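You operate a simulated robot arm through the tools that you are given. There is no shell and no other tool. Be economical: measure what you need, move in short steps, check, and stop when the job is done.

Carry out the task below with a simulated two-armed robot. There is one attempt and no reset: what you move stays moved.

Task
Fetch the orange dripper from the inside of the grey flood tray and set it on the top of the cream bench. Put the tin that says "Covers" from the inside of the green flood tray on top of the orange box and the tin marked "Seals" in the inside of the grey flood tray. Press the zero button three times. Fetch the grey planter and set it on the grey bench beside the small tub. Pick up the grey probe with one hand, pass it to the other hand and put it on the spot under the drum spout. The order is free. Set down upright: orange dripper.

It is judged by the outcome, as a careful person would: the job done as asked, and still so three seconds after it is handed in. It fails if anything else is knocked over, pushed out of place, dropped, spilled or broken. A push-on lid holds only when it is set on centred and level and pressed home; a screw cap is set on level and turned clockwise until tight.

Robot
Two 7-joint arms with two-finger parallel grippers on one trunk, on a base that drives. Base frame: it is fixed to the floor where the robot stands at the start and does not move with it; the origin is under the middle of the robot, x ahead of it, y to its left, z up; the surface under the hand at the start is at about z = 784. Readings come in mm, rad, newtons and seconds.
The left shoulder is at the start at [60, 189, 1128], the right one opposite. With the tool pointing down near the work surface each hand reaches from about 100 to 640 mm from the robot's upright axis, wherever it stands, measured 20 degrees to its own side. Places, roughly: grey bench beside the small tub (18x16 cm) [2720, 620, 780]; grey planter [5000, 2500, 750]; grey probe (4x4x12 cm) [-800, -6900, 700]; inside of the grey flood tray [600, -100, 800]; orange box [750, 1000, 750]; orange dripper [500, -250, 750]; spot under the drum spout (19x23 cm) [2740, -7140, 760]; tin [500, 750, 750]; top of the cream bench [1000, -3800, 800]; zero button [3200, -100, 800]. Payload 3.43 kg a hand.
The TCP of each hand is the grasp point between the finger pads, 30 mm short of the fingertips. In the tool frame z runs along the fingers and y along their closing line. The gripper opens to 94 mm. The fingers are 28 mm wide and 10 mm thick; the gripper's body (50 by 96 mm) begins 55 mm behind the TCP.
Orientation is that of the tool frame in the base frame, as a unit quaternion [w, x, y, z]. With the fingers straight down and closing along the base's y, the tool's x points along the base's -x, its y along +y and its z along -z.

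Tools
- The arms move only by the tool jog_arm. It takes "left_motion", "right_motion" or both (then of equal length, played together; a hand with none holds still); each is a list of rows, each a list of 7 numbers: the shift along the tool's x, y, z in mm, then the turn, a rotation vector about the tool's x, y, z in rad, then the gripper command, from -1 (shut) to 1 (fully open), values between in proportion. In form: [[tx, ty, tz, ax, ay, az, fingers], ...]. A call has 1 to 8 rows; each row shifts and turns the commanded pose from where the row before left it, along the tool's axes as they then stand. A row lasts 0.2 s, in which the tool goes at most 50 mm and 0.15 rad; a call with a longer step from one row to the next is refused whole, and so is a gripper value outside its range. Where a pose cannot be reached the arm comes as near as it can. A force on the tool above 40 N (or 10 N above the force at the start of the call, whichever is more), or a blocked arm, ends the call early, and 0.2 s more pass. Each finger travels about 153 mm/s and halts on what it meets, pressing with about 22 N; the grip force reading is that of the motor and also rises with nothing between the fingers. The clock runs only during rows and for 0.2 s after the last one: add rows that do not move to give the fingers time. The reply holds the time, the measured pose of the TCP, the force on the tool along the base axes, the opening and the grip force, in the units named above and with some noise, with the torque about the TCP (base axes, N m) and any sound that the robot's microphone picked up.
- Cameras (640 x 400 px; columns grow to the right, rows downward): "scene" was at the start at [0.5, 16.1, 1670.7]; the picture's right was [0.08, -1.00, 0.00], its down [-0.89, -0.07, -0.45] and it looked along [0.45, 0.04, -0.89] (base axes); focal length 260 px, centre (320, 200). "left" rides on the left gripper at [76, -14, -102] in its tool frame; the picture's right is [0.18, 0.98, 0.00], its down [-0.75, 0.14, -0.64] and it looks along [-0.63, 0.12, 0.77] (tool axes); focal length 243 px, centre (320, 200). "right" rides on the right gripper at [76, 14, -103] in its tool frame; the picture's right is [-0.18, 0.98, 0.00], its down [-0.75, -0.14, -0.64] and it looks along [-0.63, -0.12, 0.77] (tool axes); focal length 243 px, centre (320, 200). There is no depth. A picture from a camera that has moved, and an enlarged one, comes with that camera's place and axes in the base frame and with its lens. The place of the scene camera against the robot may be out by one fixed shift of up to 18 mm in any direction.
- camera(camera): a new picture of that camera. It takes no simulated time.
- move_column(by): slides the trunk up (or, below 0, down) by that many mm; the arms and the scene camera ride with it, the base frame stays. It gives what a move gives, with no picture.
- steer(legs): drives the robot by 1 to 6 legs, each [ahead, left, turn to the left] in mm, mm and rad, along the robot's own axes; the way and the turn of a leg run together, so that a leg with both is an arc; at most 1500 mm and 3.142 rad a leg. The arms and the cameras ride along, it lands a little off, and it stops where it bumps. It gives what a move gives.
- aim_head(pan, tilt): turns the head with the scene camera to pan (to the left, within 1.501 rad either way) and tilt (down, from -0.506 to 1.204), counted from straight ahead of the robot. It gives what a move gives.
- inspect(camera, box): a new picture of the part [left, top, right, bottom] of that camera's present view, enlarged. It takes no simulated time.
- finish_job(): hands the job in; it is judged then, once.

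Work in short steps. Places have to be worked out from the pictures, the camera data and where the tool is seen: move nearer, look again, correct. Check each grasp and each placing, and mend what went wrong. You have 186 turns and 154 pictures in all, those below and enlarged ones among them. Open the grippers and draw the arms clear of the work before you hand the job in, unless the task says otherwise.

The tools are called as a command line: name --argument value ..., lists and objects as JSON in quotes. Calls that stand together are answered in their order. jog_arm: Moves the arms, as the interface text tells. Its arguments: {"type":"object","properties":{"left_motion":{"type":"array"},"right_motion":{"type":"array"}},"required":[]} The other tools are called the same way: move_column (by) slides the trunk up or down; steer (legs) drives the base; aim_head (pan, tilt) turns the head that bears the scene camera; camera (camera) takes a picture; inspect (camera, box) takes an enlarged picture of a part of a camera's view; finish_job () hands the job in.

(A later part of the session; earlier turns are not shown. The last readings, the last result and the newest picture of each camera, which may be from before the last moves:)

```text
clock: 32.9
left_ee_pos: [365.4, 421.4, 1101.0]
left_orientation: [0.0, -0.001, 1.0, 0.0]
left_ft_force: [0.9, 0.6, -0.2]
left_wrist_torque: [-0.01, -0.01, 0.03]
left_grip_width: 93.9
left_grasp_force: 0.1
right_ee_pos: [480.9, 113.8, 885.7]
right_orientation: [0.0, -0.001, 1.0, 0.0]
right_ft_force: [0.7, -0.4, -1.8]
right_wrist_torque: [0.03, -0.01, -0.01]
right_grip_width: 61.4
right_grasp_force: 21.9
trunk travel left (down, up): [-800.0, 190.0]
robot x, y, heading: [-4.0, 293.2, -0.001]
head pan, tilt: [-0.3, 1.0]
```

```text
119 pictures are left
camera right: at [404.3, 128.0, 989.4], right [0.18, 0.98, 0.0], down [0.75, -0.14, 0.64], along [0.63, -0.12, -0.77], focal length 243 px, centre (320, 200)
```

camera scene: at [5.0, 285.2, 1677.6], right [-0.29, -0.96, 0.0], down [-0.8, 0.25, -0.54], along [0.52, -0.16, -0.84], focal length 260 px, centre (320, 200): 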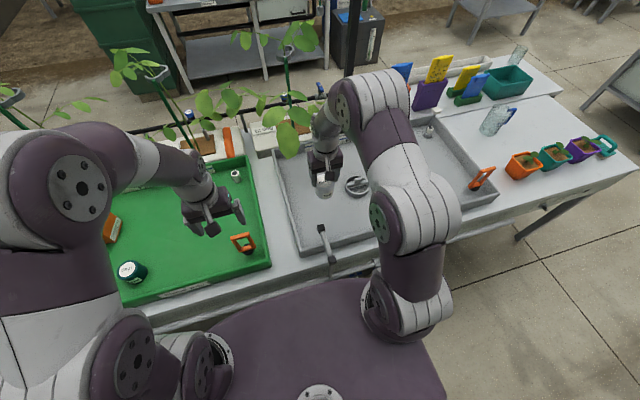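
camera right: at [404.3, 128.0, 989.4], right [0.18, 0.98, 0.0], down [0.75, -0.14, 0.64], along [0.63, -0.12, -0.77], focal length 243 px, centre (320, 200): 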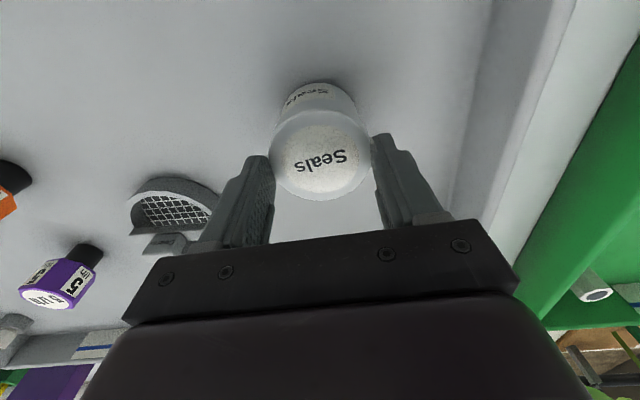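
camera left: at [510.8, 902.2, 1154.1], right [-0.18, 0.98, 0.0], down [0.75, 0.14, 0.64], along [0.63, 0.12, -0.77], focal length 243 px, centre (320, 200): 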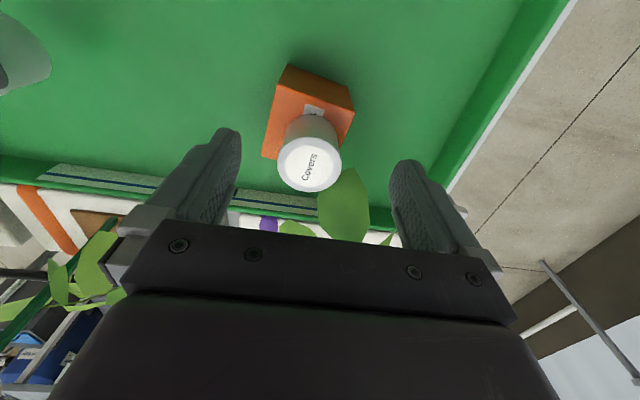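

No contact yet at 886; continue down in 3–2 mm steps.

jog_arm --right_motion '[[0, 0, 3, 0, 0, 0, -1], [0, 0, 3, 0, 0, 0, -1], [0, 0, 3, 0, 0, 0, -1]]'

jog_arm --right_motion '[[0, 0, 3, 0, 0, 0, -1], [0, 0, 2, 0, 0, 0, -1]]'

jog_arm --right_motion '[[0, 0, 2, 0, 0, 0, -1], [0, 0, 2, 0, 0, 0, -1]]'

```text
clock: 33.7
left_ee_pos: [364.8, 421.5, 1103.4]
left_orientation: [0.001, -0.001, 1.0, 0.001]
left_ft_force: [-0.5, -0.4, -0.2]
left_wrist_torque: [-0.01, -0.05, 0.02]
left_grip_width: 93.9
left_grasp_force: 0.1
right_ee_pos: [479.7, 113.1, 877.1]
right_orientation: [0.001, -0.001, 1.0, 0.0]
right_ft_force: [-0.7, -0.5, 6.6]
right_wrist_torque: [0.15, 0.08, -0.03]
right_grip_width: 61.1
right_grasp_force: 21.6
trunk travel left (down, up): [-800.0, 190.0]
robot x, y, heading: [-3.2, 292.8, -0.001]
head pan, tilt: [-0.3, 1.0]
```

```text
clock: 34.3
left_ee_pos: [364.6, 420.8, 1102.2]
left_orientation: [0.001, -0.001, 1.0, -0.001]
left_ft_force: [0.0, -0.8, 0.8]
left_wrist_torque: [0.03, 0.01, -0.02]
left_grip_width: 94.2
left_grasp_force: 0.1
right_ee_pos: [481.1, 113.6, 873.1]
right_orientation: [0.003, -0.001, 1.0, -0.001]
right_ft_force: [0.8, -6.3, 23.1]
right_wrist_torque: [-0.35, -0.1, -0.09]
right_grip_width: 62.5
right_grasp_force: 21.8
trunk travel left (down, up): [-800.0, 190.0]
robot x, y, heading: [0.8, 297.1, 0.003]
head pan, tilt: [-0.3, 1.0]
```

```text
clock: 34.9
left_ee_pos: [363.7, 421.6, 1102.7]
left_orientation: [0.001, -0.001, 1.0, 0.0]
left_ft_force: [0.2, -0.3, -0.4]
left_wrist_torque: [0.01, 0.0, 0.01]
left_grip_width: 94.0
left_grasp_force: 0.0
right_ee_pos: [479.7, 114.1, 868.9]
right_orientation: [0.001, -0.001, 1.0, 0.0]
right_ft_force: [1.9, -3.7, 22.2]
right_wrist_torque: [-0.21, 0.06, -0.01]
right_grip_width: 62.2
right_grasp_force: 21.6
trunk travel left (down, up): [-800.0, 190.0]
robot x, y, heading: [0.9, 291.1, -0.0]
head pan, tilt: [-0.3, 1.0]
```

Contact is firm; release and lift straight up, then look.

jog_arm --right_motion '[[0, 0, -3, 0, 0, 0, -1], [0, 0, 0, 0, 0, 0, 0.5], [0, 0, 0, 0, 0, 0, 1], [0, 0, 0, 0, 0, 0, 1], [0, 0, -20, 0, 0, 0, 1], [0, 0, -40, 0, 0, 0, 1], [0, 0, -40, 0, 0, 0, 1]]'

camera --camera "right"

```text
clock: 36.5
left_ee_pos: [364.0, 421.7, 1103.1]
left_orientation: [0.002, -0.001, 1.0, 0.0]
left_ft_force: [0.2, -0.6, 0.0]
left_wrist_torque: [0.0, -0.01, 0.0]
left_grip_width: 94.0
left_grasp_force: 0.0
right_ee_pos: [480.0, 112.4, 973.6]
right_orientation: [0.0, -0.002, 1.0, 0.0]
right_ft_force: [0.3, -0.1, 0.1]
right_wrist_torque: [0.01, -0.02, -0.02]
right_grip_width: 93.9
right_grasp_force: 0.1
trunk travel left (down, up): [-800.0, 190.0]
robot x, y, heading: [1.2, 298.9, -0.0]
head pan, tilt: [-0.3, 1.0]
```

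```text
118 pictures are left
camera right: at [404.0, 127.4, 1076.4], right [0.18, 0.98, 0.0], down [0.75, -0.14, 0.64], along [0.63, -0.12, -0.77], focal length 243 px, centre (320, 200)
```

right: 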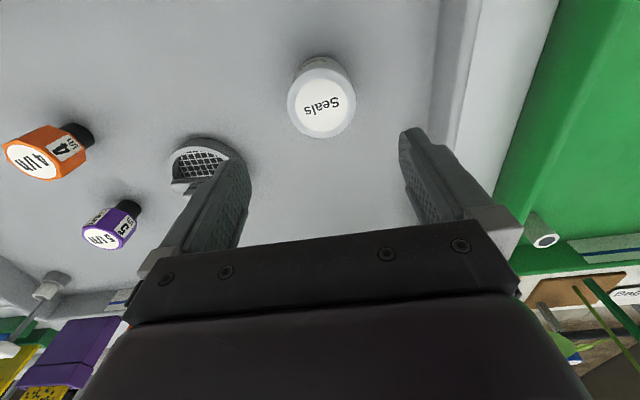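

Seals stands upright in the grey tray. Next the orange dripper near [485,-210]: drive right 330 mm and view it with the right hand.

steer --legs '[[0, -320, 0]]'

camera --camera "right"

camera --camera "scene"

```text
clock: 38.6
left_ee_pos: [367.8, 106.9, 1101.5]
left_orientation: [0.0, -0.002, 1.0, 0.0]
left_ft_force: [0.5, 0.2, 0.2]
left_wrist_torque: [-0.01, 0.0, -0.03]
left_grip_width: 94.1
left_grasp_force: 0.0
right_ee_pos: [481.9, -201.1, 972.1]
right_orientation: [0.0, -0.002, 1.0, 0.0]
right_ft_force: [0.5, 0.4, 0.1]
right_wrist_torque: [0.02, 0.01, 0.06]
right_grip_width: 93.8
right_grasp_force: 0.1
trunk travel left (down, up): [-800.0, 190.0]
robot x, y, heading: [-1.3, -19.8, 0.002]
head pan, tilt: [-0.3, 1.0]
```

```text
117 pictures are left
camera right: at [406.3, -187.0, 1076.1], right [0.18, 0.98, 0.0], down [0.75, -0.14, 0.64], along [0.63, -0.12, -0.77], focal length 243 px, centre (320, 200)
```

right: 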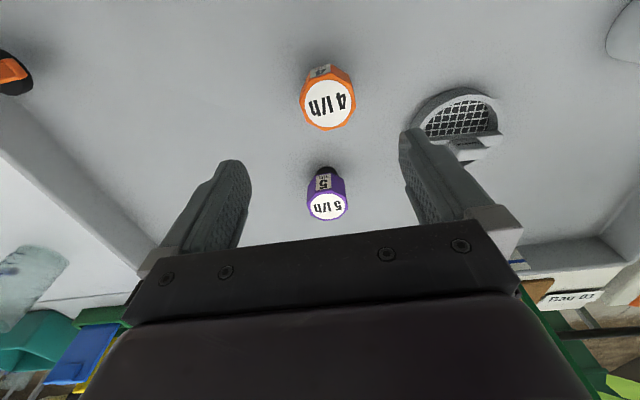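

```text
116 pictures are left
camera scene: at [5.7, -30.1, 1677.6], right [-0.29, -0.96, 0.0], down [-0.8, 0.25, -0.54], along [0.52, -0.16, -0.84], focal length 260 px, centre (320, 200)
```

scene: 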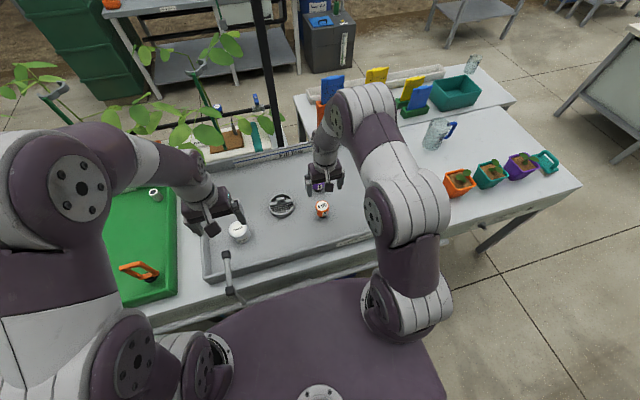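

Dripper top is about [480,-194,853], ~49 mm wide, hexagonal. Zoom to see flats orientation.

inspect --camera "right" --box '[280, 50, 380, 230]'

```text
2.22 times, centred on (330, 140) of right
camera zoom: at [406.3, -187.0, 1076.1], right [0.18, 0.98, 0.0], down [0.75, -0.14, 0.64], along [0.63, -0.12, -0.77], focal length 539 px, centre (298, 333)
```

zoom: 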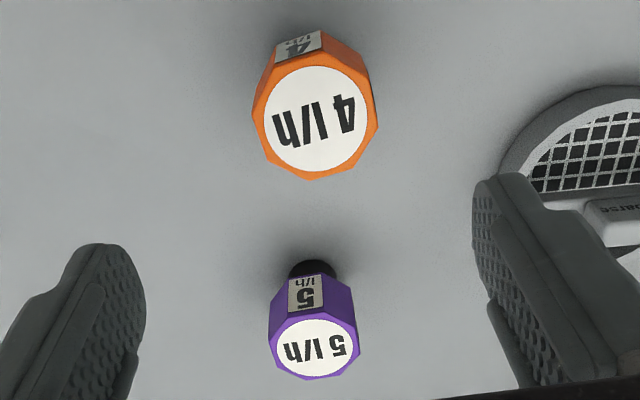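

Roughly octagonal; gripping along y is fine. Lower to z≈838 centred on it and close.

jog_arm --right_motion '[[0.5, 2, 28, 0, 0, 0, 1], [0.5, 2, 28, 0, 0, 0, 1], [0.5, 2, 28, 0, 0, 0, 1], [0.5, 1, 25, 0, 0, 0, 1]]'

camera --camera "right"

```text
clock: 39.6
left_ee_pos: [366.9, 105.9, 1102.6]
left_orientation: [-0.001, -0.002, 1.0, 0.0]
left_ft_force: [-0.4, -0.6, 0.0]
left_wrist_torque: [0.01, -0.02, 0.01]
left_grip_width: 94.0
left_grasp_force: 0.2
right_ee_pos: [479.2, -194.5, 864.9]
right_orientation: [0.0, -0.002, 1.0, 0.0]
right_ft_force: [0.3, -0.4, -0.3]
right_wrist_torque: [-0.01, 0.0, 0.01]
right_grip_width: 94.2
right_grasp_force: 0.1
trunk travel left (down, up): [-800.0, 190.0]
robot x, y, heading: [3.1, -23.7, 0.002]
head pan, tilt: [-0.3, 1.0]
```

```text
114 pictures are left
camera right: at [404.4, -180.2, 968.3], right [0.18, 0.98, 0.0], down [0.75, -0.14, 0.64], along [0.63, -0.12, -0.77], focal length 243 px, centre (320, 200)
```

right: 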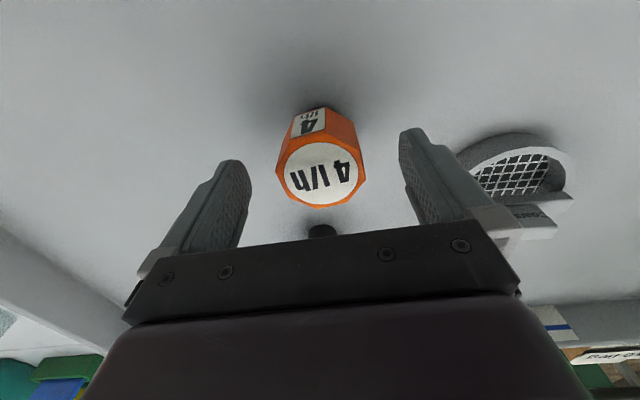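

Centred. Lower 30 mm and close.

jog_arm --right_motion '[[0, 0, 15, 0, 0, 0, 1], [0, 0, 15, 0, 0, 0, 1], [0, 0, 0, 0, 0, 0, 0.2], [0, 0, 0, 0, 0, 0, -0.4], [0, 0, 0, 0, 0, 0, -1], [0, 0, 0, 0, 0, 0, -1]]'

camera --camera "right"

```text
clock: 41.0
left_ee_pos: [365.7, 106.9, 1102.7]
left_orientation: [0.0, -0.001, 1.0, -0.001]
left_ft_force: [0.2, 0.2, -0.4]
left_wrist_torque: [0.01, -0.01, -0.01]
left_grip_width: 93.8
left_grasp_force: 0.1
right_ee_pos: [480.6, -194.5, 833.1]
right_orientation: [0.0, -0.001, 1.0, 0.0]
right_ft_force: [-0.8, -0.2, -0.4]
right_wrist_torque: [0.01, -0.03, -0.02]
right_grip_width: 49.7
right_grasp_force: 21.9
trunk travel left (down, up): [-800.0, 190.0]
robot x, y, heading: [0.4, -14.9, 0.003]
head pan, tilt: [-0.3, 1.0]
```

```text
113 pictures are left
camera right: at [404.4, -180.2, 936.9], right [0.18, 0.98, 0.0], down [0.75, -0.14, 0.64], along [0.63, -0.12, -0.77], focal length 243 px, centre (320, 200)
```

right: 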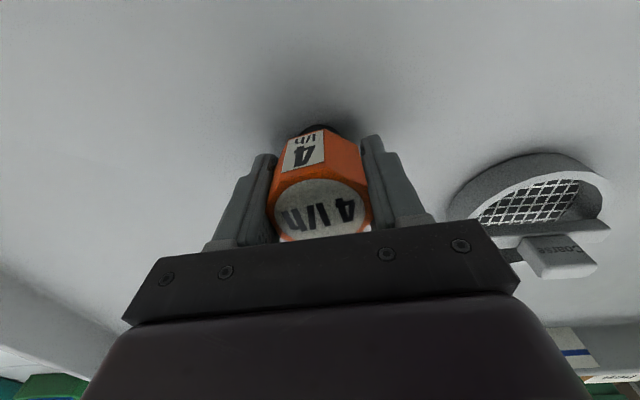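

Gripped at 49.7 mm. Lift 180 mm and draw back.

jog_arm --right_motion '[[0, 0, -10, 0, 0, 0, -1], [0, 0, -20, 0, 0, 0, -1], [0, 0, -30, 0, 0, 0, -1], [0, 0, -40, 0, 0, 0, -1], [0, 0, -40, 0, 0, 0, -1], [25, 0, -30, 0, 0, 0, -1], [40, 0, 0, 0, 0, 0, -1], [40, 0, 0, 0, 0, 0, -1]]'

camera --camera "right"

aim_head --pan -1.3 --tilt 0.5

camera --camera "scene"

```text
clock: 42.8
left_ee_pos: [366.2, 107.0, 1103.0]
left_orientation: [0.001, -0.002, 1.0, 0.0]
left_ft_force: [-0.6, 0.1, -0.6]
left_wrist_torque: [-0.01, -0.01, 0.02]
left_grip_width: 94.0
left_grasp_force: 0.0
right_ee_pos: [373.9, -195.6, 1005.3]
right_orientation: [0.001, -0.002, 1.0, 0.0]
right_ft_force: [-0.7, 0.2, -0.2]
right_wrist_torque: [-0.03, -0.03, 0.01]
right_grip_width: 49.6
right_grasp_force: 21.9
trunk travel left (down, up): [-800.0, 190.0]
robot x, y, heading: [2.8, -22.3, 0.003]
head pan, tilt: [-0.3, 1.0]
```

```text
112 pictures are left
camera right: at [298.1, -181.0, 1108.1], right [0.18, 0.98, 0.0], down [0.75, -0.14, 0.64], along [0.63, -0.12, -0.77], focal length 243 px, centre (320, 200)
```

right: 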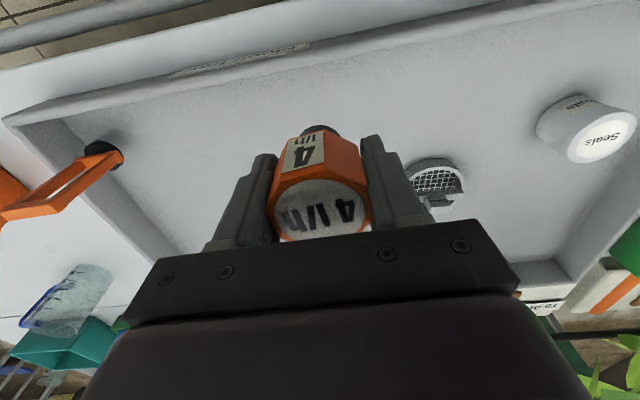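

```text
clock: 44.1
left_ee_pos: [366.3, 107.0, 1101.4]
left_orientation: [0.001, -0.002, 1.0, 0.0]
left_ft_force: [-0.4, -0.5, 0.3]
left_wrist_torque: [0.01, 0.02, -0.01]
left_grip_width: 93.8
left_grasp_force: 0.0
right_ee_pos: [375.9, -194.9, 1004.4]
right_orientation: [-0.001, -0.001, 1.0, -0.001]
right_ft_force: [-0.1, 0.1, 0.2]
right_wrist_torque: [-0.02, 0.01, -0.02]
right_grip_width: 49.4
right_grasp_force: 22.4
trunk travel left (down, up): [-800.0, 190.0]
robot x, y, heading: [0.3, -22.2, 0.005]
head pan, tilt: [-1.3, 0.499]
```

```text
111 pictures are left
camera scene: at [-36.1, -97.9, 1718.6], right [-0.96, -0.27, 0.0], down [-0.13, 0.46, -0.88], along [0.24, -0.84, -0.48], focal length 260 px, centre (320, 200)
```

scene: 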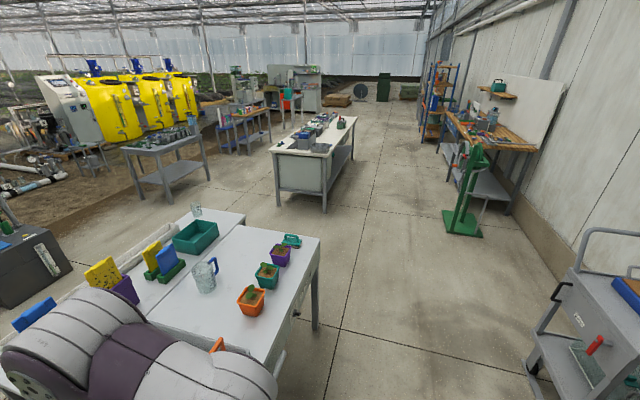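

The cream bench lies at x ≳ 690, y from −2800 to about −4800. The aisle at x≈0 is free; I back up 100 mm and drive right along it.

steer --legs '[[-100, 0, 0], [0, -1500, 0], [0, -1500, 0]]'

aim_head --pan -0.5 --tilt 0.6

camera --camera "scene"

```text
clock: 59.3
left_ee_pos: [296.0, -2884.9, 1101.3]
left_orientation: [0.001, 0.0, 1.0, 0.0]
left_ft_force: [0.3, 0.7, 1.2]
left_wrist_torque: [-0.02, -0.01, 0.0]
left_grip_width: 94.0
left_grasp_force: 0.0
right_ee_pos: [303.7, -3186.1, 1003.7]
right_orientation: [0.0, -0.002, 1.0, 0.0]
right_ft_force: [-0.6, 0.5, -2.2]
right_wrist_torque: [0.02, 0.02, 0.0]
right_grip_width: 49.4
right_grasp_force: 21.9
trunk travel left (down, up): [-800.0, 190.0]
robot x, y, heading: [-72.3, -3011.1, -0.004]
head pan, tilt: [-1.3, 0.499]
```

```text
clock: 60.4
left_ee_pos: [296.1, -2885.2, 1102.1]
left_orientation: [0.0, 0.0, 1.0, 0.0]
left_ft_force: [0.0, -0.9, 0.9]
left_wrist_torque: [-0.02, -0.01, -0.01]
left_grip_width: 94.0
left_grasp_force: 0.0
right_ee_pos: [304.0, -3185.9, 1004.6]
right_orientation: [0.0, -0.001, 1.0, 0.001]
right_ft_force: [0.9, -0.7, -0.4]
right_wrist_torque: [0.02, -0.04, -0.03]
right_grip_width: 49.7
right_grasp_force: 22.4
trunk travel left (down, up): [-800.0, 190.0]
robot x, y, heading: [-66.6, -3013.7, 0.0]
head pan, tilt: [-0.499, 0.6]
```

```text
110 pictures are left
camera scene: at [-54.2, -3042.9, 1709.6], right [-0.48, -0.88, 0.0], down [-0.5, 0.27, -0.83], along [0.72, -0.4, -0.56], focal length 260 px, centre (320, 200)
```

scene: 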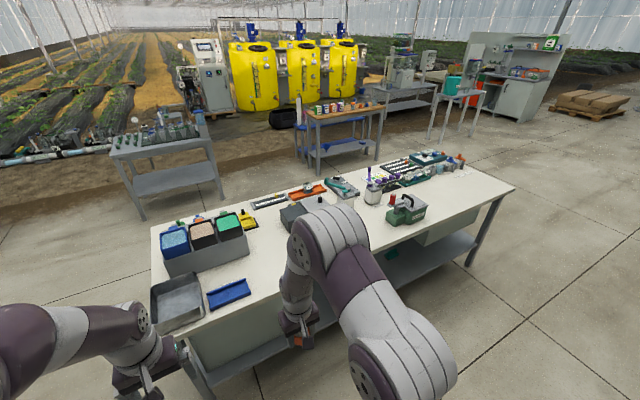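

There is free space on the near side of the bench around [780,-3600], between the blue tray and the green machine. Drive there.

steer --legs '[[0, -430, 0], [270, 0, 0]]'

camera --camera "scene"

camera --camera "right"

```text
clock: 64.5
left_ee_pos: [562.8, -3313.0, 1102.5]
left_orientation: [0.0, -0.001, 1.0, -0.001]
left_ft_force: [0.0, -0.4, -0.2]
left_wrist_torque: [-0.03, 0.01, 0.0]
left_grip_width: 94.0
left_grasp_force: 0.0
right_ee_pos: [572.0, -3614.6, 1004.3]
right_orientation: [0.001, -0.001, 1.0, 0.0]
right_ft_force: [-0.3, 0.2, 0.9]
right_wrist_torque: [-0.01, -0.04, 0.04]
right_grip_width: 49.6
right_grasp_force: 21.9
trunk travel left (down, up): [-800.0, 190.0]
robot x, y, heading: [198.6, -3440.3, 0.001]
head pan, tilt: [-0.499, 0.6]
```

```text
109 pictures are left
camera scene: at [213.3, -3470.6, 1709.6], right [-0.48, -0.88, 0.0], down [-0.5, 0.27, -0.83], along [0.73, -0.39, -0.56], focal length 260 px, centre (320, 200)
```

scene: 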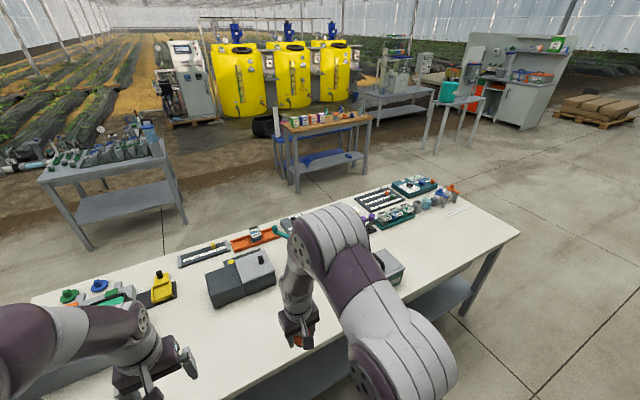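

```text
108 pictures are left
camera right: at [496.1, -3599.6, 1107.9], right [0.18, 0.98, 0.0], down [0.75, -0.14, 0.64], along [0.63, -0.12, -0.77], focal length 243 px, centre (320, 200)
```

right: 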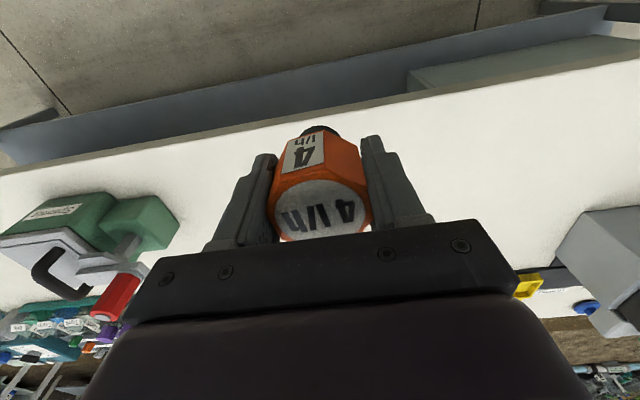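

Clear bench beneath; the front edge is x≈622. I move to x≈745 and lower to z≈890.

jog_arm --right_motion '[[-40, 0, 0, 0, 0, 0, -1], [-45, 0, 0, 0, 0, 0, -1], [-45, 0, 0, 0, 0, 0, -1], [-43, 0, 0, 0, 0, 0, -1], [0, 0, 30, 0, 0, 0, -1], [0, 0, 30, 0, 0, 0, -1], [0, 0, 30, 0, 0, 0, -1], [0, 0, 25, 0, 0, 0, -1]]'

camera --camera "right"

```text
clock: 66.3
left_ee_pos: [563.1, -3312.0, 1102.1]
left_orientation: [0.0, -0.002, 1.0, 0.001]
left_ft_force: [-0.2, -0.5, -0.5]
left_wrist_torque: [0.01, 0.03, 0.02]
left_grip_width: 93.9
left_grasp_force: 0.0
right_ee_pos: [744.7, -3615.4, 888.0]
right_orientation: [0.0, -0.002, 1.0, 0.0]
right_ft_force: [-0.5, 0.9, -0.2]
right_wrist_torque: [-0.02, 0.01, 0.02]
right_grip_width: 49.9
right_grasp_force: 21.9
trunk travel left (down, up): [-800.0, 190.0]
robot x, y, heading: [199.0, -3439.8, 0.005]
head pan, tilt: [-0.499, 0.6]
```

```text
107 pictures are left
camera right: at [669.1, -3600.3, 992.1], right [0.18, 0.98, 0.0], down [0.75, -0.14, 0.64], along [0.63, -0.12, -0.77], focal length 243 px, centre (320, 200)
```

right: 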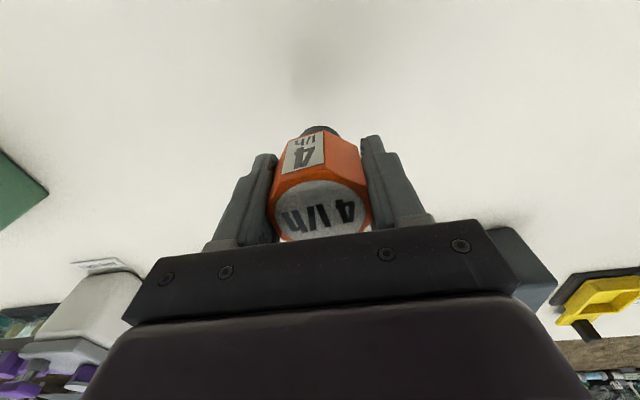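

Area is clear. Descend in steps until contact.

jog_arm --right_motion '[[0, 0, 8, 0, 0, 0, -1], [0, 0, 8, 0, 0, 0, -1], [0, 0, 6, 0, 0, 0, -1]]'

jog_arm --right_motion '[[0, 0, 4, 0, 0, 0, -1], [0, 0, 3, 0, 0, 0, -1]]'

jog_arm --right_motion '[[0, 0, 3, 0, 0, 0, -1], [0, 0, 3, 0, 0, 0, -1]]'

```text
clock: 67.1
left_ee_pos: [564.2, -3311.6, 1102.3]
left_orientation: [0.001, 0.0, 1.0, 0.0]
left_ft_force: [0.5, 0.1, -0.1]
left_wrist_torque: [0.0, 0.0, -0.06]
left_grip_width: 93.9
left_grasp_force: 0.0
right_ee_pos: [746.2, -3614.9, 866.8]
right_orientation: [0.0, -0.001, 1.0, -0.001]
right_ft_force: [-0.3, -0.5, -0.5]
right_wrist_torque: [0.04, -0.01, -0.01]
right_grip_width: 49.3
right_grasp_force: 22.2
trunk travel left (down, up): [-800.0, 190.0]
robot x, y, heading: [197.1, -3439.0, 0.002]
head pan, tilt: [-0.499, 0.6]
```

```text
clock: 67.7
left_ee_pos: [564.8, -3311.6, 1101.8]
left_orientation: [0.0, -0.001, 1.0, 0.001]
left_ft_force: [-0.1, -0.9, 0.9]
left_wrist_torque: [0.02, -0.02, 0.01]
left_grip_width: 93.9
left_grasp_force: 0.1
right_ee_pos: [744.8, -3614.1, 860.8]
right_orientation: [0.0, -0.002, 1.0, 0.0]
right_ft_force: [0.0, 0.3, -0.7]
right_wrist_torque: [0.01, 0.0, 0.0]
right_grip_width: 49.3
right_grasp_force: 22.0
trunk travel left (down, up): [-800.0, 190.0]
robot x, y, heading: [198.7, -3440.9, 0.001]
head pan, tilt: [-0.499, 0.6]
```

```text
clock: 68.3
left_ee_pos: [563.5, -3311.3, 1102.3]
left_orientation: [0.0, -0.001, 1.0, 0.0]
left_ft_force: [0.1, -0.1, 0.6]
left_wrist_torque: [0.03, 0.02, 0.03]
left_grip_width: 94.1
left_grasp_force: 0.0
right_ee_pos: [746.2, -3613.3, 854.8]
right_orientation: [0.001, -0.003, 1.0, 0.0]
right_ft_force: [-0.8, 0.1, 0.2]
right_wrist_torque: [0.0, 0.03, 0.01]
right_grip_width: 49.6
right_grasp_force: 22.0
trunk travel left (down, up): [-800.0, 190.0]
robot x, y, heading: [197.3, -3438.1, -0.003]
head pan, tilt: [-0.499, 0.6]
```

Still free at 855. Continue in small steps.

jog_arm --right_motion '[[0, 0, 3, 0, 0, 0, -1], [0, 0, 3, 0, 0, 0, -1]]'

jog_arm --right_motion '[[0, 0, 2, 0, 0, 0, -1], [0, 0, 2, 0, 0, 0, -1]]'

jog_arm --right_motion '[[0, 0, 2, 0, 0, 0, -1], [0, 0, 2, 0, 0, 0, -1]]'

```text
clock: 68.9
left_ee_pos: [564.3, -3311.9, 1101.9]
left_orientation: [0.0, -0.002, 1.0, 0.0]
left_ft_force: [0.8, -0.2, 0.2]
left_wrist_torque: [-0.04, -0.02, 0.01]
left_grip_width: 93.9
left_grasp_force: 0.1
right_ee_pos: [745.7, -3614.7, 848.8]
right_orientation: [0.0, -0.002, 1.0, 0.0]
right_ft_force: [0.8, 0.2, -0.5]
right_wrist_torque: [-0.02, 0.05, 0.0]
right_grip_width: 49.6
right_grasp_force: 22.0
trunk travel left (down, up): [-800.0, 190.0]
robot x, y, heading: [199.3, -3441.4, 0.003]
head pan, tilt: [-0.499, 0.6]
```

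```text
clock: 69.5
left_ee_pos: [564.6, -3312.3, 1101.6]
left_orientation: [0.0, -0.001, 1.0, 0.001]
left_ft_force: [-0.3, 0.4, 0.3]
left_wrist_torque: [0.02, 0.04, 0.01]
left_grip_width: 94.0
left_grasp_force: 0.0
right_ee_pos: [746.6, -3613.5, 843.6]
right_orientation: [0.001, -0.002, 1.0, 0.0]
right_ft_force: [0.3, -0.6, -1.1]
right_wrist_torque: [-0.03, 0.0, -0.01]
right_grip_width: 49.7
right_grasp_force: 21.9
trunk travel left (down, up): [-800.0, 190.0]
robot x, y, heading: [197.4, -3440.1, 0.002]
head pan, tilt: [-0.499, 0.6]
```

```text
clock: 70.1
left_ee_pos: [565.0, -3312.1, 1101.5]
left_orientation: [0.0, -0.001, 1.0, 0.0]
left_ft_force: [-0.3, 0.3, -0.4]
left_wrist_torque: [-0.01, 0.0, 0.0]
left_grip_width: 94.0
left_grasp_force: 0.2
right_ee_pos: [745.8, -3615.3, 840.9]
right_orientation: [0.0, -0.002, 1.0, 0.0]
right_ft_force: [-0.1, -0.5, -0.2]
right_wrist_torque: [0.0, 0.02, 0.0]
right_grip_width: 49.7
right_grasp_force: 22.6
trunk travel left (down, up): [-800.0, 190.0]
robot x, y, heading: [196.7, -3439.7, 0.002]
head pan, tilt: [-0.499, 0.6]
```

camera --camera "right"

jog_arm --right_motion '[[0, 0, 2, 0, 0, 0, -1], [0, 0, 2, 0, 0, 0, -1]]'

jog_arm --right_motion '[[0, 0, 2, 0, 0, 0, -1], [0, 0, 2, 0, 0, 0, -1]]'

jog_arm --right_motion '[[0, 0, 2, 0, 0, 0, -1], [0, 0, 2, 0, 0, 0, -1]]'

```text
106 pictures are left
camera right: at [670.3, -3599.1, 943.7], right [0.18, 0.98, 0.0], down [0.75, -0.14, 0.64], along [0.63, -0.12, -0.77], focal length 243 px, centre (320, 200)
```

right: 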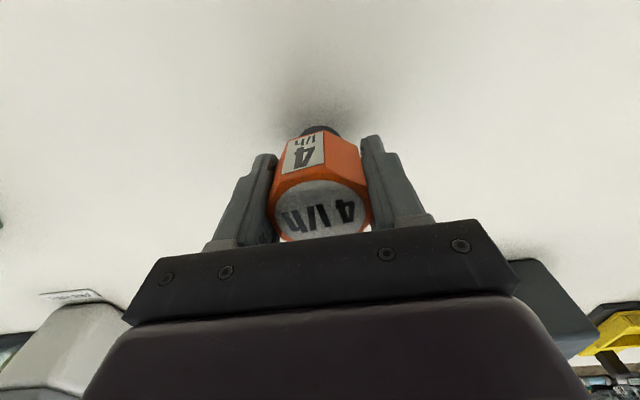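

```text
clock: 70.7
left_ee_pos: [565.2, -3311.3, 1102.2]
left_orientation: [0.0, -0.001, 1.0, 0.0]
left_ft_force: [0.1, 0.2, -0.2]
left_wrist_torque: [0.0, 0.01, -0.02]
left_grip_width: 94.1
left_grasp_force: 0.1
right_ee_pos: [745.6, -3614.1, 835.8]
right_orientation: [0.0, -0.002, 1.0, 0.0]
right_ft_force: [-0.4, -0.1, -1.0]
right_wrist_torque: [0.03, -0.02, -0.01]
right_grip_width: 49.5
right_grasp_force: 22.1
trunk travel left (down, up): [-800.0, 190.0]
robot x, y, heading: [197.6, -3443.9, 0.003]
head pan, tilt: [-0.499, 0.6]
```

```text
clock: 71.3
left_ee_pos: [564.6, -3310.6, 1101.1]
left_orientation: [0.0, 0.0, 1.0, 0.0]
left_ft_force: [-0.1, 0.6, 0.2]
left_wrist_torque: [0.02, 0.0, 0.02]
left_grip_width: 94.0
left_grasp_force: 0.1
right_ee_pos: [746.8, -3612.3, 832.1]
right_orientation: [0.001, -0.002, 1.0, 0.0]
right_ft_force: [-0.2, -0.5, 0.2]
right_wrist_torque: [-0.02, -0.01, 0.02]
right_grip_width: 49.4
right_grasp_force: 21.9
trunk travel left (down, up): [-800.0, 190.0]
robot x, y, heading: [198.2, -3440.6, -0.004]
head pan, tilt: [-0.499, 0.6]
```

```text
clock: 71.9
left_ee_pos: [564.6, -3312.3, 1101.7]
left_orientation: [0.0, -0.001, 1.0, 0.0]
left_ft_force: [0.6, -0.4, -0.1]
left_wrist_torque: [0.0, 0.03, -0.03]
left_grip_width: 93.9
left_grasp_force: 0.1
right_ee_pos: [745.3, -3612.8, 827.3]
right_orientation: [0.0, -0.002, 1.0, 0.0]
right_ft_force: [0.1, 0.2, -1.2]
right_wrist_torque: [-0.01, -0.05, 0.01]
right_grip_width: 49.5
right_grasp_force: 21.7
trunk travel left (down, up): [-800.0, 190.0]
robot x, y, heading: [203.7, -3439.2, 0.0]
head pan, tilt: [-0.499, 0.6]
```

Still falling freely; the shadow is still offset. Continue.

jog_arm --right_motion '[[0, 0, 2, 0, 0, 0, -1], [0, 0, 2, 0, 0, 0, -1]]'

jog_arm --right_motion '[[0, 0, 2, 0, 0, 0, -1], [0, 0, 2, 0, 0, 0, -1]]'

jog_arm --right_motion '[[0, 0, 2, 0, 0, 0, -1], [0, 0, 2, 0, 0, 0, -1]]'

camera --camera "right"

```text
clock: 72.5
left_ee_pos: [563.6, -3312.6, 1101.9]
left_orientation: [-0.001, -0.001, 1.0, 0.0]
left_ft_force: [-0.4, -0.7, -0.2]
left_wrist_torque: [0.01, 0.0, -0.02]
left_grip_width: 93.8
left_grasp_force: 0.1
right_ee_pos: [746.0, -3613.1, 824.8]
right_orientation: [0.0, -0.002, 1.0, 0.001]
right_ft_force: [0.0, -0.5, -0.3]
right_wrist_torque: [0.0, -0.02, -0.02]
right_grip_width: 49.6
right_grasp_force: 22.7
trunk travel left (down, up): [-800.0, 190.0]
robot x, y, heading: [198.2, -3441.9, -0.002]
head pan, tilt: [-0.499, 0.6]
```

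```text
clock: 73.1
left_ee_pos: [561.4, -3312.9, 1103.4]
left_orientation: [0.001, 0.0, 1.0, 0.0]
left_ft_force: [0.4, -0.3, 0.3]
left_wrist_torque: [0.04, 0.0, 0.01]
left_grip_width: 93.6
left_grasp_force: 0.0
right_ee_pos: [745.4, -3612.4, 824.2]
right_orientation: [0.003, 0.0, 1.0, 0.0]
right_ft_force: [-0.1, -5.2, 23.0]
right_wrist_torque: [-0.17, 0.1, -0.04]
right_grip_width: 49.3
right_grasp_force: 22.2
trunk travel left (down, up): [-800.0, 190.0]
robot x, y, heading: [199.5, -3437.6, 0.001]
head pan, tilt: [-0.499, 0.6]
```

```text
clock: 73.7
left_ee_pos: [562.7, -3311.5, 1103.3]
left_orientation: [0.001, -0.001, 1.0, 0.0]
left_ft_force: [-0.3, -0.4, -0.5]
left_wrist_torque: [0.0, -0.01, -0.01]
left_grip_width: 94.1
left_grasp_force: 0.0
right_ee_pos: [744.4, -3612.6, 818.0]
right_orientation: [0.001, -0.002, 1.0, 0.0]
right_ft_force: [1.7, -1.0, 21.5]
right_wrist_torque: [0.06, -0.06, 0.03]
right_grip_width: 49.5
right_grasp_force: 21.9
trunk travel left (down, up): [-800.0, 190.0]
robot x, y, heading: [196.2, -3439.5, 0.001]
head pan, tilt: [-0.499, 0.6]
```

```text
105 pictures are left
camera right: at [668.7, -3598.3, 921.6], right [0.18, 0.98, 0.0], down [0.75, -0.14, 0.65], along [0.63, -0.12, -0.76], focal length 243 px, centre (320, 200)
```

right: 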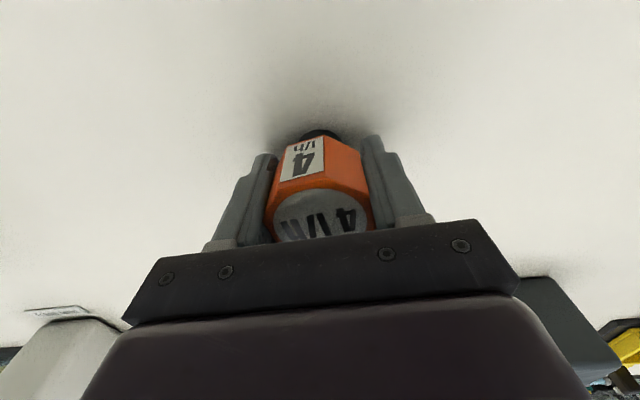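

Seated (contact at ~824). Release and lift straight up.

jog_arm --right_motion '[[0, 0, -1, 0, 0, 0, -1], [0, 0, 0, 0, 0, 0, 0.3], [0, 0, 0, 0, 0, 0, 1], [0, 0, 0, 0, 0, 0, 1], [0, 0, -20, 0, 0, 0, 1], [0, 0, -40, 0, 0, 0, 1], [0, 0, -40, 0, 0, 0, 1]]'

camera --camera "right"

```text
clock: 75.3
left_ee_pos: [562.9, -3311.2, 1102.1]
left_orientation: [0.001, -0.001, 1.0, 0.0]
left_ft_force: [0.3, -0.7, -0.7]
left_wrist_torque: [0.0, -0.03, -0.03]
left_grip_width: 94.1
left_grasp_force: 0.0
right_ee_pos: [743.9, -3613.7, 918.1]
right_orientation: [0.0, -0.002, 1.0, 0.0]
right_ft_force: [0.9, 0.1, 0.2]
right_wrist_torque: [0.0, 0.04, -0.01]
right_grip_width: 94.3
right_grasp_force: 0.0
trunk travel left (down, up): [-800.0, 190.0]
robot x, y, heading: [197.8, -3440.2, -0.002]
head pan, tilt: [-0.499, 0.6]
```

```text
104 pictures are left
camera right: at [668.3, -3598.7, 1020.9], right [0.18, 0.98, 0.0], down [0.75, -0.14, 0.64], along [0.63, -0.12, -0.77], focal length 243 px, centre (320, 200)
```

right: 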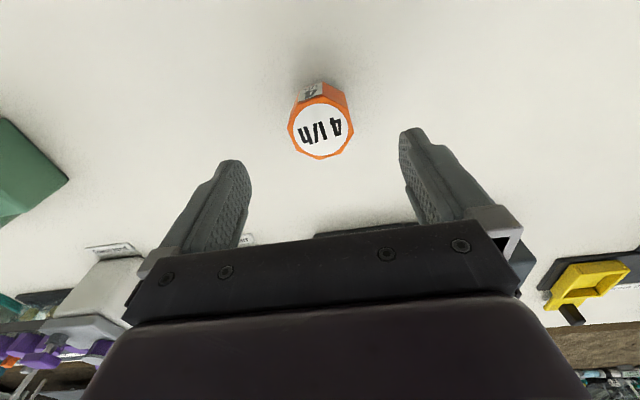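

The dripper stands upright on the cream bench. Retract the right arm, back off, and look down the aisle toward the probe.

jog_arm --right_motion '[[0, 0, -45, 0, 0, 0, 1], [15, 0, -45, 0, 0, 0, 1], [45, 0, 0, 0, 0, 0, 1], [45, 0, 0, 0, 0, 0, 1], [45, 0, 0, 0, 0, 0, 1], [45, 0, 0, 0, 0, 0, 1], [45, 0, 0, 0, 0, 0, 1]]'

steer --legs '[[-300, 0, 0]]'

aim_head --pan -1.5 --tilt 0.45

camera --camera "scene"

```text
clock: 76.9
left_ee_pos: [562.9, -3312.2, 1104.2]
left_orientation: [0.001, -0.001, 1.0, 0.0]
left_ft_force: [0.0, 0.9, 0.2]
left_wrist_torque: [0.0, 0.0, -0.02]
left_grip_width: 94.1
left_grasp_force: 0.1
right_ee_pos: [501.9, -3615.9, 1007.0]
right_orientation: [0.001, -0.002, 1.0, -0.001]
right_ft_force: [0.1, -0.1, -0.6]
right_wrist_torque: [0.0, -0.03, 0.02]
right_grip_width: 94.0
right_grasp_force: 0.1
trunk travel left (down, up): [-800.0, 190.0]
robot x, y, heading: [198.0, -3437.1, 0.001]
head pan, tilt: [-0.499, 0.6]
```

```text
clock: 79.0
left_ee_pos: [261.3, -3312.5, 1102.1]
left_orientation: [0.0, -0.004, 1.0, 0.0]
left_ft_force: [0.2, 0.3, 0.5]
left_wrist_torque: [0.0, -0.01, 0.03]
left_grip_width: 94.0
left_grasp_force: 0.1
right_ee_pos: [202.5, -3615.1, 1006.3]
right_orientation: [0.0, -0.003, 1.0, 0.0]
right_ft_force: [0.2, 0.0, -0.3]
right_wrist_torque: [-0.02, -0.01, 0.0]
right_grip_width: 94.1
right_grasp_force: 0.1
trunk travel left (down, up): [-800.0, 190.0]
robot x, y, heading: [-104.5, -3441.4, 0.009]
head pan, tilt: [-0.499, 0.6]
```

```text
clock: 80.3
left_ee_pos: [261.6, -3311.7, 1103.8]
left_orientation: [-0.001, -0.004, 1.0, 0.0]
left_ft_force: [0.4, -0.1, 0.6]
left_wrist_torque: [0.02, 0.01, -0.01]
left_grip_width: 94.1
left_grasp_force: 0.0
right_ee_pos: [201.1, -3614.7, 1006.6]
right_orientation: [0.0, -0.004, 1.0, 0.0]
right_ft_force: [0.3, 0.2, -0.1]
right_wrist_torque: [-0.01, -0.01, -0.02]
right_grip_width: 94.0
right_grasp_force: 0.0
trunk travel left (down, up): [-800.0, 190.0]
robot x, y, heading: [-102.4, -3441.1, 0.007]
head pan, tilt: [-1.499, 0.45]
```

```text
103 pictures are left
camera scene: at [-159.0, -3521.9, 1723.1], right [-1.0, -0.08, 0.0], down [-0.03, 0.43, -0.9], along [0.07, -0.9, -0.44], focal length 260 px, centre (320, 200)
```

scene: 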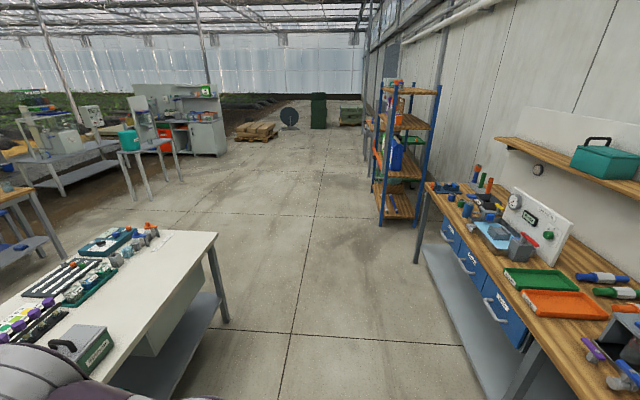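

The probe should be on the blue shelf unit at about [-800,-6900]; the spout is the teal drum on a small table to the left. I enlarge both.

inspect --camera "scene" --box '[350, 70, 450, 230]'

inspect --camera "scene" --box '[80, 70, 230, 220]'

```text
2.50 times, centred on (400, 150) of scene
camera zoom: at [-159.0, -3521.9, 1723.1], right [-1.0, -0.08, 0.0], down [-0.03, 0.43, -0.9], along [0.07, -0.9, -0.44], focal length 650 px, centre (120, 325)
```

zoom: 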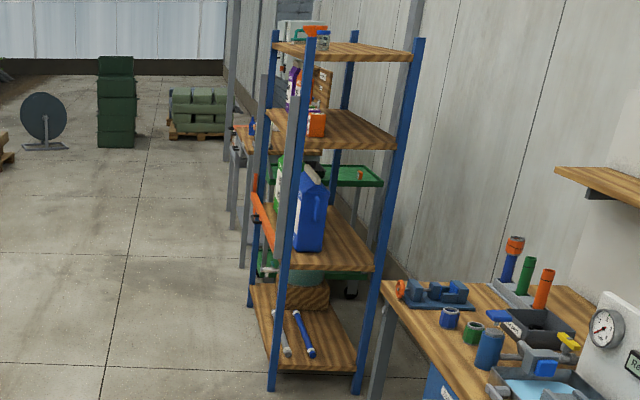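

```text
2.67 times, centred on (155, 145) of scene
camera zoom: at [-159.0, -3521.9, 1723.1], right [-1.0, -0.08, 0.0], down [-0.03, 0.43, -0.9], along [0.07, -0.9, -0.44], focal length 693 px, centre (760, 347)
```

zoom: 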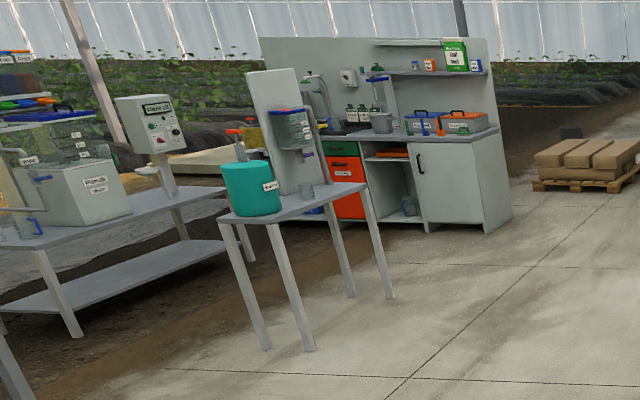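

I drive 2900 mm down the aisle (−y) and look at the shelf region.

steer --legs '[[0, -1500, 0], [0, -1400, 0]]'

camera --camera "scene"

```text
clock: 94.4
left_ee_pos: [299.8, -6248.5, 1101.5]
left_orientation: [0.0, 0.0, 1.0, -0.001]
left_ft_force: [0.8, 0.8, -0.8]
left_wrist_torque: [-0.01, -0.07, 0.01]
left_grip_width: 94.1
left_grasp_force: 0.0
right_ee_pos: [237.9, -6551.7, 1006.6]
right_orientation: [0.0, 0.0, 1.0, 0.0]
right_ft_force: [0.1, 0.0, -1.1]
right_wrist_torque: [0.03, 0.01, -0.01]
right_grip_width: 94.2
right_grasp_force: 0.0
trunk travel left (down, up): [-800.0, 190.0]
robot x, y, heading: [-65.0, -6378.0, 0.001]
head pan, tilt: [-1.499, 0.45]
```

```text
100 pictures are left
camera scene: at [-121.7, -6455.6, 1723.2], right [-1.0, -0.07, 0.0], down [-0.03, 0.43, -0.9], along [0.06, -0.9, -0.44], focal length 260 px, centre (320, 200)
```

scene: 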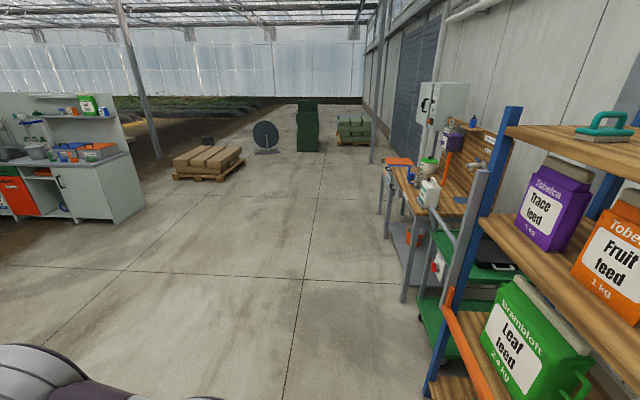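

The target should be low, just right of the frame. I turn the robot to face −x (shelf side) and look down.

steer --legs '[[0, 0, -1.57], [0, 0, -1.57]]'

aim_head --pan 0.4 --tilt 0.75

camera --camera "scene"

```text
clock: 102.5
left_ee_pos: [-429.7, -6504.0, 1102.7]
left_orientation: [0.0, 1.0, 0.004, 0.0]
left_ft_force: [0.7, 0.7, 0.2]
left_wrist_torque: [0.01, -0.01, -0.02]
left_grip_width: 93.9
left_grasp_force: 0.1
right_ee_pos: [-371.3, -6201.4, 1006.1]
right_orientation: [0.0, 1.0, 0.005, 0.0]
right_ft_force: [0.2, 0.2, 0.3]
right_wrist_torque: [0.01, -0.02, -0.01]
right_grip_width: 94.0
right_grasp_force: 0.1
trunk travel left (down, up): [-800.0, 190.0]
robot x, y, heading: [-67.5, -6378.3, -3.136]
head pan, tilt: [-1.499, 0.45]
```

```text
clock: 104.3
left_ee_pos: [-431.8, -6505.2, 1101.7]
left_orientation: [0.0, 1.0, 0.003, 0.0]
left_ft_force: [0.6, 0.8, 1.2]
left_wrist_torque: [0.01, 0.02, -0.02]
left_grip_width: 94.1
left_grasp_force: 0.0
right_ee_pos: [-372.1, -6201.5, 1005.7]
right_orientation: [0.0, 1.0, 0.004, 0.0]
right_ft_force: [0.2, 0.1, -0.1]
right_wrist_torque: [0.03, -0.02, 0.02]
right_grip_width: 94.3
right_grasp_force: 0.0
trunk travel left (down, up): [-800.0, 190.0]
robot x, y, heading: [-66.4, -6376.1, -3.135]
head pan, tilt: [0.4, 0.75]
```

```text
99 pictures are left
camera scene: at [-84.5, -6396.5, 1696.7], right [-0.4, 0.92, 0.0], down [0.63, 0.27, -0.73], along [-0.67, -0.29, -0.68], focal length 260 px, centre (320, 200)
```

scene: 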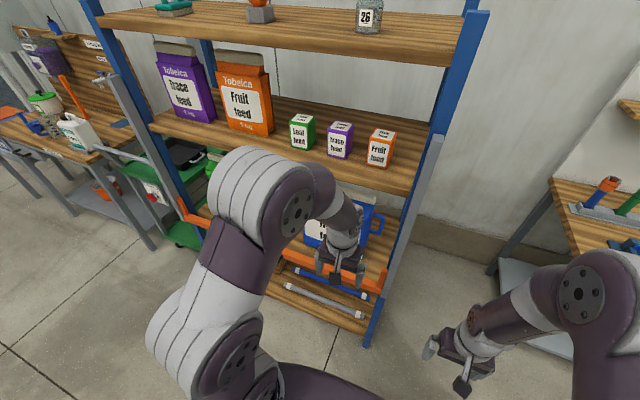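

The probe must be on the shelf behind my left arm. I drive left (−y) 450 mm and look again with head panned right.

steer --legs '[[0, 600, 0]]'

aim_head --pan 0.0 --tilt 0.85

camera --camera "scene"

camera --camera "right"

```text
clock: 107.8
left_ee_pos: [-428.7, -7111.8, 1103.1]
left_orientation: [0.0, 1.0, 0.001, 0.0]
left_ft_force: [0.3, 0.0, 0.3]
left_wrist_torque: [0.0, 0.0, -0.01]
left_grip_width: 94.1
left_grasp_force: 0.2
right_ee_pos: [-367.6, -6809.0, 1006.8]
right_orientation: [0.0, 1.0, 0.0, 0.0]
right_ft_force: [0.2, 0.0, -0.8]
right_wrist_torque: [-0.01, 0.01, -0.02]
right_grip_width: 93.9
right_grasp_force: 0.0
trunk travel left (down, up): [-800.0, 190.0]
robot x, y, heading: [-62.1, -6987.0, -3.147]
head pan, tilt: [0.4, 0.75]
```

```text
clock: 108.6
left_ee_pos: [-428.0, -7112.6, 1102.6]
left_orientation: [0.0, 1.0, 0.001, -0.001]
left_ft_force: [-0.4, -0.7, 0.2]
left_wrist_torque: [0.03, -0.04, 0.02]
left_grip_width: 93.9
left_grasp_force: 0.1
right_ee_pos: [-368.2, -6809.2, 1005.9]
right_orientation: [0.0, 1.0, 0.003, 0.0]
right_ft_force: [0.1, 0.2, -0.2]
right_wrist_torque: [0.0, 0.02, 0.01]
right_grip_width: 94.1
right_grasp_force: 0.1
trunk travel left (down, up): [-800.0, 190.0]
robot x, y, heading: [-64.9, -6986.1, -3.145]
head pan, tilt: [0.0, 0.85]
```

```text
98 pictures are left
camera scene: at [-83.6, -6974.2, 1688.7], right [0.0, 1.0, 0.0], down [0.75, 0.0, -0.66], along [-0.66, 0.0, -0.75], focal length 260 px, centre (320, 200)
```

scene: 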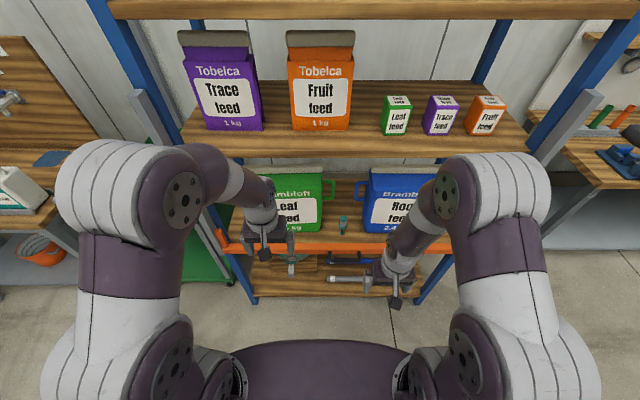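

```text
97 pictures are left
camera right: at [-291.6, -6823.1, 1109.6], right [-0.18, -0.98, 0.0], down [-0.75, 0.14, 0.64], along [-0.63, 0.12, -0.77], focal length 243 px, centre (320, 200)
```

right: 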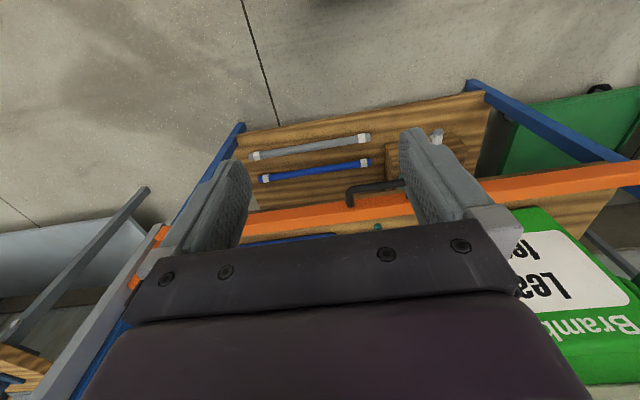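

Between the green and blue bags there is a small upright item. Enlarge.

inspect --camera "scene" --box '[250, 160, 420, 300]'

```text
2.86 times, centred on (335, 230) of scene
camera zoom: at [-83.6, -6974.2, 1688.7], right [0.0, 1.0, 0.0], down [0.75, 0.0, -0.66], along [-0.66, 0.0, -0.75], focal length 742 px, centre (277, 114)
```

zoom: 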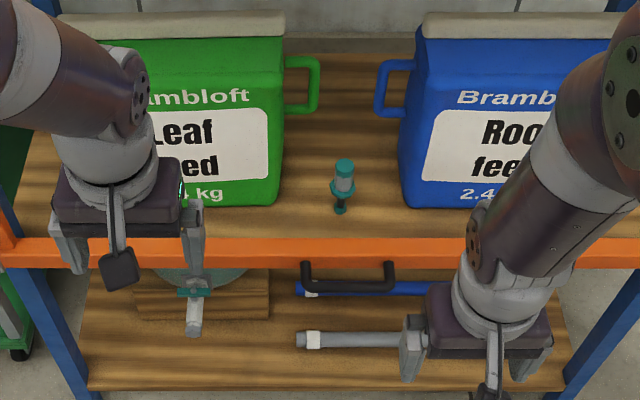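

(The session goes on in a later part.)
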